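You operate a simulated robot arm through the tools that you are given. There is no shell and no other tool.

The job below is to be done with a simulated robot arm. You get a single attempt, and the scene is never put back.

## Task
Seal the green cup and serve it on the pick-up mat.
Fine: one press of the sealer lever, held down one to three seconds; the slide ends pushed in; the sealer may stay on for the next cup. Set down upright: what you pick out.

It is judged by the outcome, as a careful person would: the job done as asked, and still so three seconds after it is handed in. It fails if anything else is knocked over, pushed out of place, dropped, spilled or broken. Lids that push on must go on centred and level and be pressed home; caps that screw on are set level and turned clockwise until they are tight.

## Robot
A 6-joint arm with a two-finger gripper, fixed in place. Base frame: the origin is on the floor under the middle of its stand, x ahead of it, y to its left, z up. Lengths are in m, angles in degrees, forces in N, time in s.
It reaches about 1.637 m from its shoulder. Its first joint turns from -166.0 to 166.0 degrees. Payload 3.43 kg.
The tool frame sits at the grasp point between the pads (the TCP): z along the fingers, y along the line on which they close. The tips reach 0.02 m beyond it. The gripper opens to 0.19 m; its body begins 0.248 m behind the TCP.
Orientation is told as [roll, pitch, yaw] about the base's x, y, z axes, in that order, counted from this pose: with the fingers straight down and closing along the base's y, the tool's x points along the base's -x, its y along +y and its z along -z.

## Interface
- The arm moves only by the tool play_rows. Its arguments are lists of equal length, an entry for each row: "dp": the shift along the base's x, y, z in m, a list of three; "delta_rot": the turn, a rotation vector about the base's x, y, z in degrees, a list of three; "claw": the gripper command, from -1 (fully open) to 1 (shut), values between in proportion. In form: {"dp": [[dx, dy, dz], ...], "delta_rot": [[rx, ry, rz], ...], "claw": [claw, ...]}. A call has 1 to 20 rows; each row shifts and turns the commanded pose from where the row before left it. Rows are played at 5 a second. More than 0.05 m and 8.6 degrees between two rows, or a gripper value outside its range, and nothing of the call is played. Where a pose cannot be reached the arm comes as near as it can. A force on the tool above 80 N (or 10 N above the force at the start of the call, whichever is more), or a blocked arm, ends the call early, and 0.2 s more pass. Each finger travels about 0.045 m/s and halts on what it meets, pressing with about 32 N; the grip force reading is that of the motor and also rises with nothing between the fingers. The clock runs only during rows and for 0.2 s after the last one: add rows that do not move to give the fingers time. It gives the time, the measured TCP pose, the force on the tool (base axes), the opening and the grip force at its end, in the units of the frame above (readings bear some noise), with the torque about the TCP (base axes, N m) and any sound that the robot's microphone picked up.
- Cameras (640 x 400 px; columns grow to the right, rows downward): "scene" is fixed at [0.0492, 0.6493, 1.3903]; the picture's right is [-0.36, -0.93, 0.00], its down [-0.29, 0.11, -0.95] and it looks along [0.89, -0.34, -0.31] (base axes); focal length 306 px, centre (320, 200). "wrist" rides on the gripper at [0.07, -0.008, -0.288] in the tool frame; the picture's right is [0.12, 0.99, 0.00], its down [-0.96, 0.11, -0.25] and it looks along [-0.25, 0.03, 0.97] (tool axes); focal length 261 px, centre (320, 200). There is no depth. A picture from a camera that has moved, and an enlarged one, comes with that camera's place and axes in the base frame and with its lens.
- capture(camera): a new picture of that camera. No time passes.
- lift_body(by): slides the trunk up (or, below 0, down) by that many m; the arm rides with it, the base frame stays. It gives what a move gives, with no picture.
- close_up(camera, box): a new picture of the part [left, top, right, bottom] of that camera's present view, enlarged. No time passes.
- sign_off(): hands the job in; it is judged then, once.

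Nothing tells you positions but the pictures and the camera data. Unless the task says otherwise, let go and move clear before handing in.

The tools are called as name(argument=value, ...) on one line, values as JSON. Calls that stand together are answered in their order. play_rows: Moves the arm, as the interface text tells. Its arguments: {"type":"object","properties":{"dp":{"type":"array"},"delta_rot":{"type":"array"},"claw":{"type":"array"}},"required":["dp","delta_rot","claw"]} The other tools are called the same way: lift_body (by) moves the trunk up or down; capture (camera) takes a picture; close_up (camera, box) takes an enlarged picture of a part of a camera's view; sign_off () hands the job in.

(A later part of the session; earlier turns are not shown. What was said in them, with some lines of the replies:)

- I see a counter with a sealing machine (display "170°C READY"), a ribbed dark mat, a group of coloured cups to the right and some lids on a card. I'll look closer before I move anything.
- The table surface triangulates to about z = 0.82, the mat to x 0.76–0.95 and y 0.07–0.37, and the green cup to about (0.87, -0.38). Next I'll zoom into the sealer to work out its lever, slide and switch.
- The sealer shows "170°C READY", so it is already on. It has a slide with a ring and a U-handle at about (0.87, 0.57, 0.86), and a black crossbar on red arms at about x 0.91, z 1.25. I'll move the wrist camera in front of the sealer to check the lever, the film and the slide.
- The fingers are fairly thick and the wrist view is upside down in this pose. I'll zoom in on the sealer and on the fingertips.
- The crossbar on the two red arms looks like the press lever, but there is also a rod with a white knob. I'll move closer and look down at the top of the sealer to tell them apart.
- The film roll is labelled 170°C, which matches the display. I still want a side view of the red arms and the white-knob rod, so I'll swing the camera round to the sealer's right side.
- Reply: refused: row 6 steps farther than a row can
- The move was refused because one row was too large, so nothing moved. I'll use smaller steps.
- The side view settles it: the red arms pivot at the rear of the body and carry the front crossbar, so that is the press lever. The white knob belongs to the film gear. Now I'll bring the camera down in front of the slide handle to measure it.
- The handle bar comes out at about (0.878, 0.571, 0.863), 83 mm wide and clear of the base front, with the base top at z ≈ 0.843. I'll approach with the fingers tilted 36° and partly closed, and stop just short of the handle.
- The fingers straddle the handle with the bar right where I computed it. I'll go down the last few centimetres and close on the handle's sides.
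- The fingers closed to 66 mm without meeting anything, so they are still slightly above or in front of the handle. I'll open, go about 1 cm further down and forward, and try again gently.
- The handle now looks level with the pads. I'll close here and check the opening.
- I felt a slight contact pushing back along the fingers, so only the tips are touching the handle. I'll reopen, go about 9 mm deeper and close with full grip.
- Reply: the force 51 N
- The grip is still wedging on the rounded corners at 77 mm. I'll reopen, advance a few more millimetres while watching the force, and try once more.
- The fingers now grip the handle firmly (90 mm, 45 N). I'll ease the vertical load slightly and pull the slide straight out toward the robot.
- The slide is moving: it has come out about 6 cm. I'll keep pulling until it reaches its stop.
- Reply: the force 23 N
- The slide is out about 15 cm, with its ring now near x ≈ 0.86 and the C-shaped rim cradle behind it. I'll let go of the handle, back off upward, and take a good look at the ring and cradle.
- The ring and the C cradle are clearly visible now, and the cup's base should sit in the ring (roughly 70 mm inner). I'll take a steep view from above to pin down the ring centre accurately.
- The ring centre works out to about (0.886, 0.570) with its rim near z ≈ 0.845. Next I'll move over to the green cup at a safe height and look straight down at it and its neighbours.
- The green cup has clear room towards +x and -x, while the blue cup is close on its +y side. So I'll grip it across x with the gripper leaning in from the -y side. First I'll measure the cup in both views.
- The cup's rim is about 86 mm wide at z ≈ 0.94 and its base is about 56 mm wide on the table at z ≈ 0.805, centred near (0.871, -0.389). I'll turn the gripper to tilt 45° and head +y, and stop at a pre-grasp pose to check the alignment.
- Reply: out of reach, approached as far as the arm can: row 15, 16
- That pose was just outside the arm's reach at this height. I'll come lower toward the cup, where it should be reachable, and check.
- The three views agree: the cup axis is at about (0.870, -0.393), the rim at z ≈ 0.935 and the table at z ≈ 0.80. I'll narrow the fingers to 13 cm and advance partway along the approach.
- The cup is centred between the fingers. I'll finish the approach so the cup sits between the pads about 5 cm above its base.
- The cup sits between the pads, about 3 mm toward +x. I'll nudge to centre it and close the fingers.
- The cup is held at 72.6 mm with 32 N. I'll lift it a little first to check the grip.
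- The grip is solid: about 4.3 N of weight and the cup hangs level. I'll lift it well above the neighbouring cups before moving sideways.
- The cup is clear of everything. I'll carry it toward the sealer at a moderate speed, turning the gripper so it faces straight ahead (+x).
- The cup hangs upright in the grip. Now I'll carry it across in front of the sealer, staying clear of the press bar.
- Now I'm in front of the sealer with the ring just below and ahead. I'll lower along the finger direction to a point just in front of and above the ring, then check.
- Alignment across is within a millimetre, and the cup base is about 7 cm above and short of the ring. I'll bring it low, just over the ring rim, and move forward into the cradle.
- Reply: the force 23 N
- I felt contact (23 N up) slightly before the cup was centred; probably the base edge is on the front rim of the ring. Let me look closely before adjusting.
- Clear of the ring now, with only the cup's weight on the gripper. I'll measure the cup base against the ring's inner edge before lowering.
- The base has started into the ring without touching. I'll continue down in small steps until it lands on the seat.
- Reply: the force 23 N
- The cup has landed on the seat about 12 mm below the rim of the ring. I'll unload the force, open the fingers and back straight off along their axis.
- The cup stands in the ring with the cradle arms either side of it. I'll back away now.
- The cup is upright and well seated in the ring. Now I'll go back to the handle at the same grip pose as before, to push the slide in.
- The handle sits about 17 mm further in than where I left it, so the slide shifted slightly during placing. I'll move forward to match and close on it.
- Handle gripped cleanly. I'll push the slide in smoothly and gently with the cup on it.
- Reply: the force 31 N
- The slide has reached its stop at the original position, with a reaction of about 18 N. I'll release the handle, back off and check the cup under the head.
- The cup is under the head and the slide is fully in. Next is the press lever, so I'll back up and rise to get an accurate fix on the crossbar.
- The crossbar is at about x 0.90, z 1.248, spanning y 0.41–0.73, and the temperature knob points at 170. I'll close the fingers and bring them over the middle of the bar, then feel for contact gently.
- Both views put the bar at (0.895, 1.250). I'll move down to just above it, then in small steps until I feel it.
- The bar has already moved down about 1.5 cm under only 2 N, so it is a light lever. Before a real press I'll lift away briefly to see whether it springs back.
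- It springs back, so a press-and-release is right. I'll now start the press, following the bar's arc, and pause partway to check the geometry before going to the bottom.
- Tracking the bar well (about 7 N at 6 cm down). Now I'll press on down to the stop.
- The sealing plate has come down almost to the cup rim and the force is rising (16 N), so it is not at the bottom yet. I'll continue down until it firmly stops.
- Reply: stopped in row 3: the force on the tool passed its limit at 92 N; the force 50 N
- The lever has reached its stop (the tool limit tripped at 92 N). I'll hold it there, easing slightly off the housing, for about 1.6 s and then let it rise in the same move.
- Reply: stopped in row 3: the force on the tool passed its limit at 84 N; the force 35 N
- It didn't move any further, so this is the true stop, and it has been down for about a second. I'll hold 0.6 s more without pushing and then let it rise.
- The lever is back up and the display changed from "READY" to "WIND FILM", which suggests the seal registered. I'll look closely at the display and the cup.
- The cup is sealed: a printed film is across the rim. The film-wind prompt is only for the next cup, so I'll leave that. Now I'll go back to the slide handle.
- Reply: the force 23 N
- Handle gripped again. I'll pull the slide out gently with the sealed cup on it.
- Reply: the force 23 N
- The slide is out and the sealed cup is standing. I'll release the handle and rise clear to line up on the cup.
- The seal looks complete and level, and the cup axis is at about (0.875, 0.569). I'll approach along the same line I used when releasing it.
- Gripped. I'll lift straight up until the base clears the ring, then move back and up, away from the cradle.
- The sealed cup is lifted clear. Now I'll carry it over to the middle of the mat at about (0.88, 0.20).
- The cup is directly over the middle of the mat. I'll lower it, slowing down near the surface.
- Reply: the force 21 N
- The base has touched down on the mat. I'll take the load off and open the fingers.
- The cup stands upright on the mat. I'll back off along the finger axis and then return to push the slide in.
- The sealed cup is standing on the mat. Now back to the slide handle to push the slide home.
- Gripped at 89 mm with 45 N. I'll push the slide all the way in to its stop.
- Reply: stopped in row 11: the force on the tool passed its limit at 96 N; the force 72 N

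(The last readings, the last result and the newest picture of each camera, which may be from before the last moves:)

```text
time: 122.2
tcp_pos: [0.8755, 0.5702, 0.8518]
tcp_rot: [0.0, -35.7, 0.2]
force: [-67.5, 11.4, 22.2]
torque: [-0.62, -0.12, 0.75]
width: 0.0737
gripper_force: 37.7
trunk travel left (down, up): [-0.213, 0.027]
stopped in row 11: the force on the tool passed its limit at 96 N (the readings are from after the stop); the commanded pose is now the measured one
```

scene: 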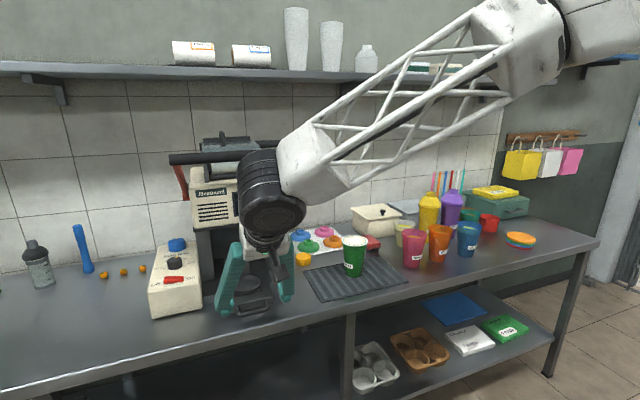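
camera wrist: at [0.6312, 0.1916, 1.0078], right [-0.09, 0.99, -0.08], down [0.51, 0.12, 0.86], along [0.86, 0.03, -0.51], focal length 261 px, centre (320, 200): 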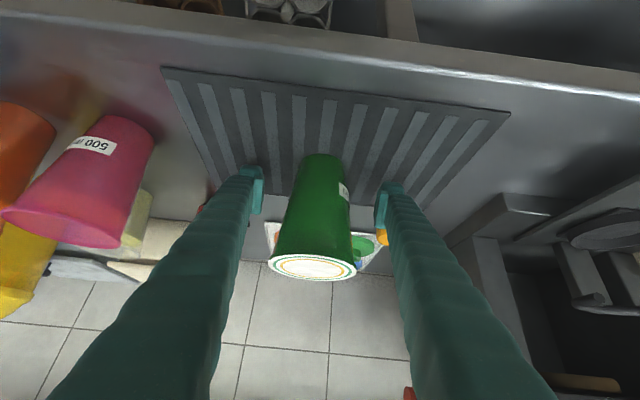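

That stopped early, and the finger gap dropped to 74 mm, so the grip slipped on the handle. I'll look before doing anything else.

close_up(camera="wrist", box=[200, 100, 440, 300])

close_up(camera="scene", box=[180, 200, 320, 320])

capture(camera="scene")

```text
2.00 times, centred on (320, 200) of wrist
camera zoom: at [0.6509, 0.5605, 1.0448], right [-0.1, 0.99, -0.07], down [0.64, 0.12, 0.76], along [0.76, 0.03, -0.64], focal length 521 px, centre (320, 200)
```

zoom: 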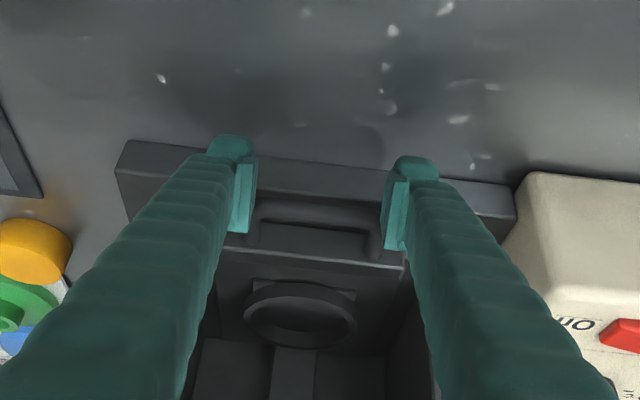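

```text
3.33 times, centred on (250, 260) of scene
camera zoom: at [0.0492, 0.6493, 1.3903], right [-0.36, -0.93, 0.0], down [-0.29, 0.11, -0.95], along [0.89, -0.34, -0.31], focal length 1020 px, centre (553, 0)
```

zoom: 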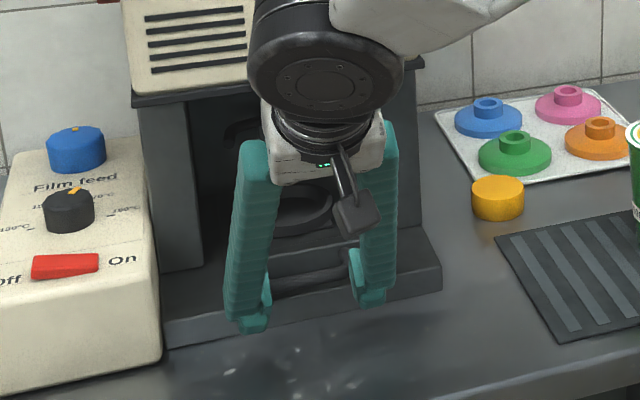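

```text
taken
```

scene: 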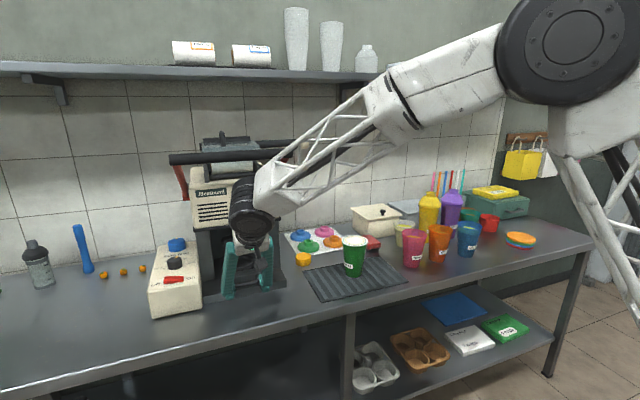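

play_rows(dp=[[-0.002, 0, 0], [0, 0, 0], [0, 0, 0], [0, 0, 0]], delta_rot=[[0, 0, 0], [0, 0, 0], [0, 0, 0], [0, 0, 0]], claw=[0.1, 0, -0.1, -0.2])

close_up(camera="wrist", box=[230, 130, 410, 250])

close_up(camera="scene", box=[200, 240, 300, 310])

```text
time: 123.2
tcp_pos: [0.8799, 0.565, 0.8485]
tcp_rot: [-0.2, -35.5, 0.1]
force: [-0.8, 0.0, -0.8]
torque: [0.02, 0.01, -0.01]
width: 0.114
gripper_force: 0.0
trunk travel left (down, up): [-0.213, 0.027]
```

```text
3.33 times, centred on (320, 190) of wrist
camera zoom: at [0.6549, 0.5576, 1.0421], right [-0.1, 0.99, -0.07], down [0.64, 0.12, 0.76], along [0.76, 0.03, -0.64], focal length 869 px, centre (320, 233)
```

zoom: 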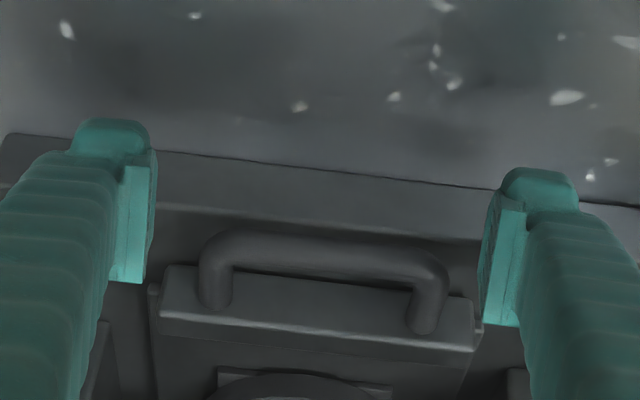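

```text
5.71 times, centred on (250, 275) of scene
camera zoom: at [0.0492, 0.6493, 1.3903], right [-0.36, -0.93, 0.0], down [-0.29, 0.11, -0.95], along [0.89, -0.34, -0.31], focal length 1749 px, centre (720, -229)
```

zoom: 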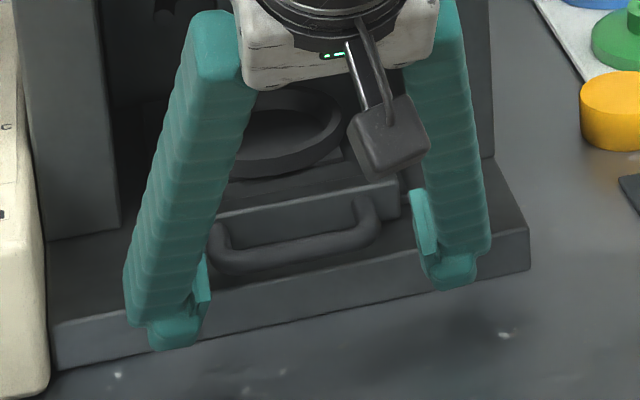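

With the fingers open, the handle is exactly where it was at the very start (bar at x ≈ 0.895), so the slide is fully in. The fingers only slipped once it hit its stop. I'll back away and check the whole scene.

play_rows(dp=[[-0.008, 0, 0.011], [-0.018, 0, 0.025], [-0.025, 0, 0.034], [-0.025, 0, 0.034], [-0.025, 0, 0.04], [-0.025, 0, 0.042], [-0.025, 0, 0.042], [-0.025, 0, 0.042], [-0.02, -0.02, 0.042], [-0.01, -0.03, 0.035], [0, 0, 0]], delta_rot=[[0, 0, 0], [0, 0, 0], [0, 0, 0], [0, 0, 0], [0, 0, 0], [0, 0, 0], [0, 0, 0], [0, 0, 0], [0, 0, 0], [0, 0, 0], [0, 0, 0]], claw=[-0.2, -0.2, -0.3, -0.5, -0.7, -1, -1, -1, -1, -1, -1])

capture(camera="wrist")

capture(camera="scene")

close_up(camera="scene", box=[180, 200, 320, 320])

close_up(camera="scene", box=[290, 210, 430, 310])

```text
refused: row 9 steps farther than a row can; nothing moved
```

```text
taken
camera wrist: at [0.6549, 0.5576, 1.0421], right [-0.1, 0.99, -0.07], down [0.64, 0.12, 0.76], along [0.76, 0.03, -0.64], focal length 261 px, centre (320, 200)
```

wrist: 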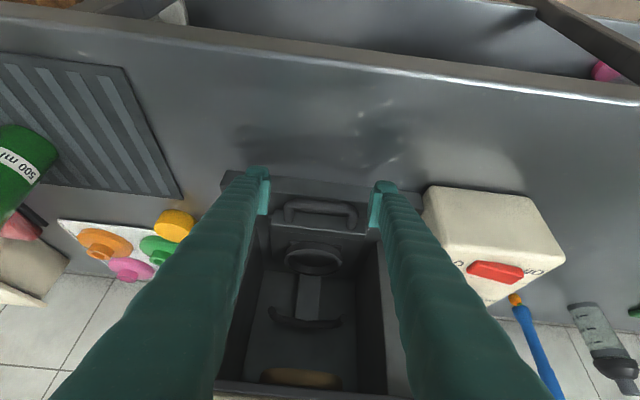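

```text
taken
```

scene: 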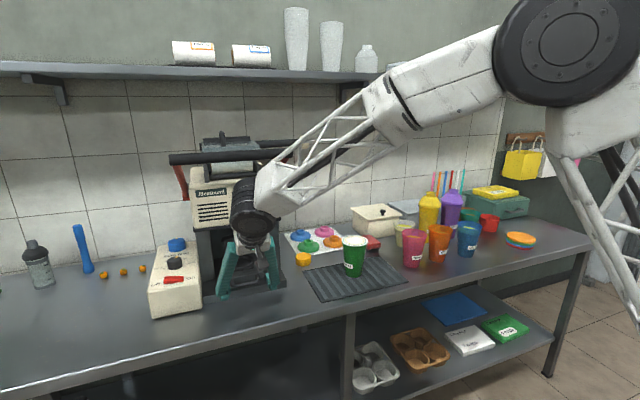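

```text
3.33 times, centred on (250, 260) of scene
camera zoom: at [0.0492, 0.6493, 1.3903], right [-0.36, -0.93, 0.0], down [-0.29, 0.11, -0.95], along [0.89, -0.34, -0.31], focal length 1020 px, centre (553, 0)
```

zoom: 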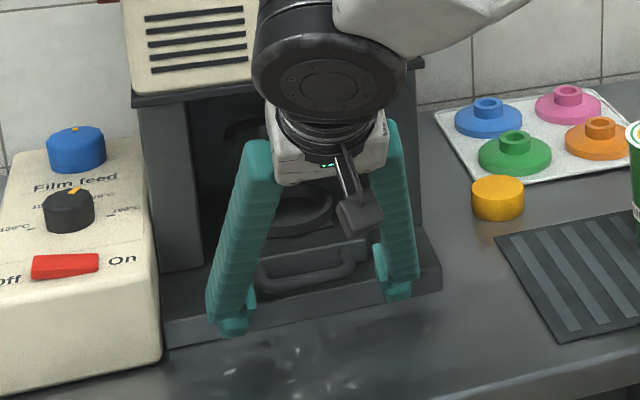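

```text
4.00 times, centred on (360, 260) of scene
camera zoom: at [0.0492, 0.6493, 1.3903], right [-0.36, -0.93, 0.0], down [-0.29, 0.11, -0.95], along [0.89, -0.34, -0.31], focal length 1224 px, centre (160, -40)
```

zoom: 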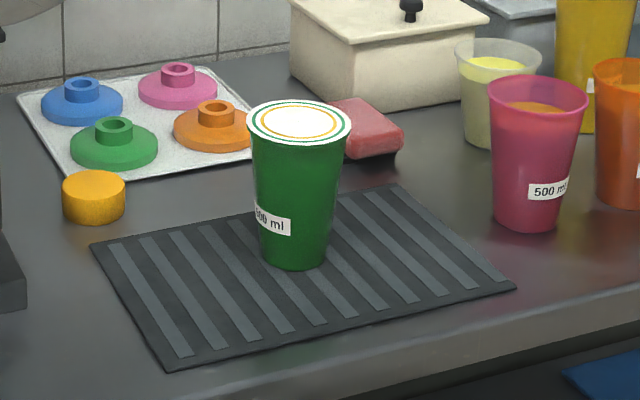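

The move was refused for one oversized row. I'll retry with smaller steps.

play_rows(dp=[[-0.008, 0, 0.011], [-0.018, 0, 0.025], [-0.025, 0, 0.034], [-0.025, 0, 0.034], [-0.025, 0, 0.04], [-0.025, 0, 0.04], [-0.025, 0, 0.04], [-0.025, 0, 0.04], [-0.02, -0.02, 0.035], [-0.01, -0.03, 0.03], [0, 0, 0]], delta_rot=[[0, 0, 0], [0, 0, 0], [0, 0, 0], [0, 0, 0], [0, 0, 0], [0, 0, 0], [0, 0, 0], [0, 0, 0], [0, 0, 0], [0, 0, 0], [0, 0, 0]], claw=[-0.2, -0.2, -0.3, -0.5, -0.7, -1, -1, -1, -1, -1, -1])

capture(camera="wrist")

capture(camera="scene")

close_up(camera="scene", box=[180, 200, 320, 320])

```text
time: 125.6
tcp_pos: [0.6712, 0.5128, 1.1769]
tcp_rot: [-0.1, -35.7, 0.0]
force: [0.7, -1.0, -0.2]
torque: [0.08, 0.03, 0.01]
width: 0.1897
gripper_force: 0.0
trunk travel left (down, up): [-0.213, 0.027]
```

```text
taken
camera wrist: at [0.4469, 0.5048, 1.3694], right [-0.1, 0.99, -0.07], down [0.64, 0.12, 0.76], along [0.76, 0.03, -0.64], focal length 261 px, centre (320, 200)
```

wrist: 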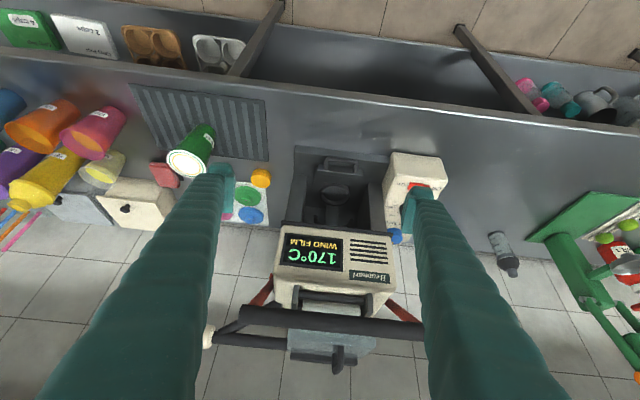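

```text
taken
```

scene: 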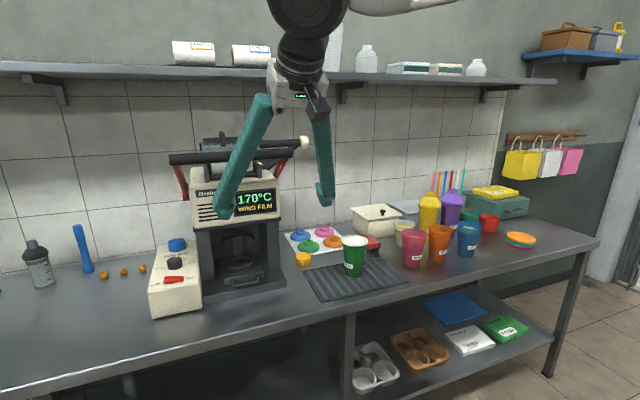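

```text
3.33 times, centred on (250, 260) of scene
camera zoom: at [0.0492, 0.6493, 1.3903], right [-0.36, -0.93, 0.0], down [-0.29, 0.11, -0.95], along [0.89, -0.34, -0.31], focal length 1020 px, centre (553, 0)
```

zoom: 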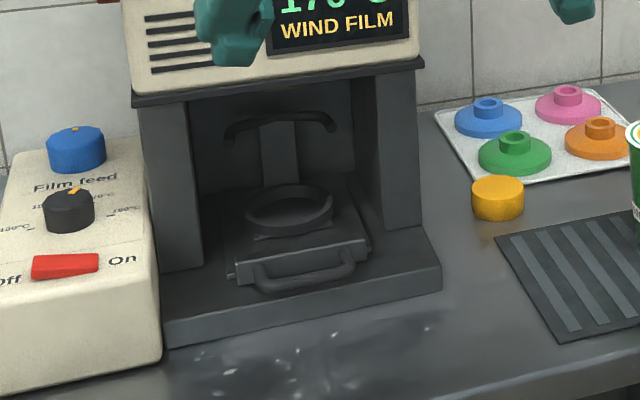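

I see the job finished:
- **Cup:** the green cup is sealed and standing upright in the middle of the mat.
- **Sealer:** the slide is fully in, the lever is back up and the machine is still on.
- **Surroundings:** nothing else has moved, and the gripper is open and clear.

I'm handing it in.

sign_off()

```text
The job is handed in.
```

The green cup is sealed and standing upright in the middle of the pick-up mat, and I've handed the job in.

- **Press:** I pressed the lever to its stop once and held it there for about 1.5 s. Just before that, I pushed it down about 1.5 cm and let it go, to check that it springs back; the display still read "READY" afterwards.
- **Sealer:** it's still on with the slide pushed fully in. The display now reads "170°C WIND FILM". I left the film unwound, so it needs winding before the next cup.
- **Slide:** on the last push in, the gripper slipped on the handle as the slide hit its stop. The slide is back exactly where it started.
- **Everything else:** nothing else looked moved, tipped or spilled in the final pictures.
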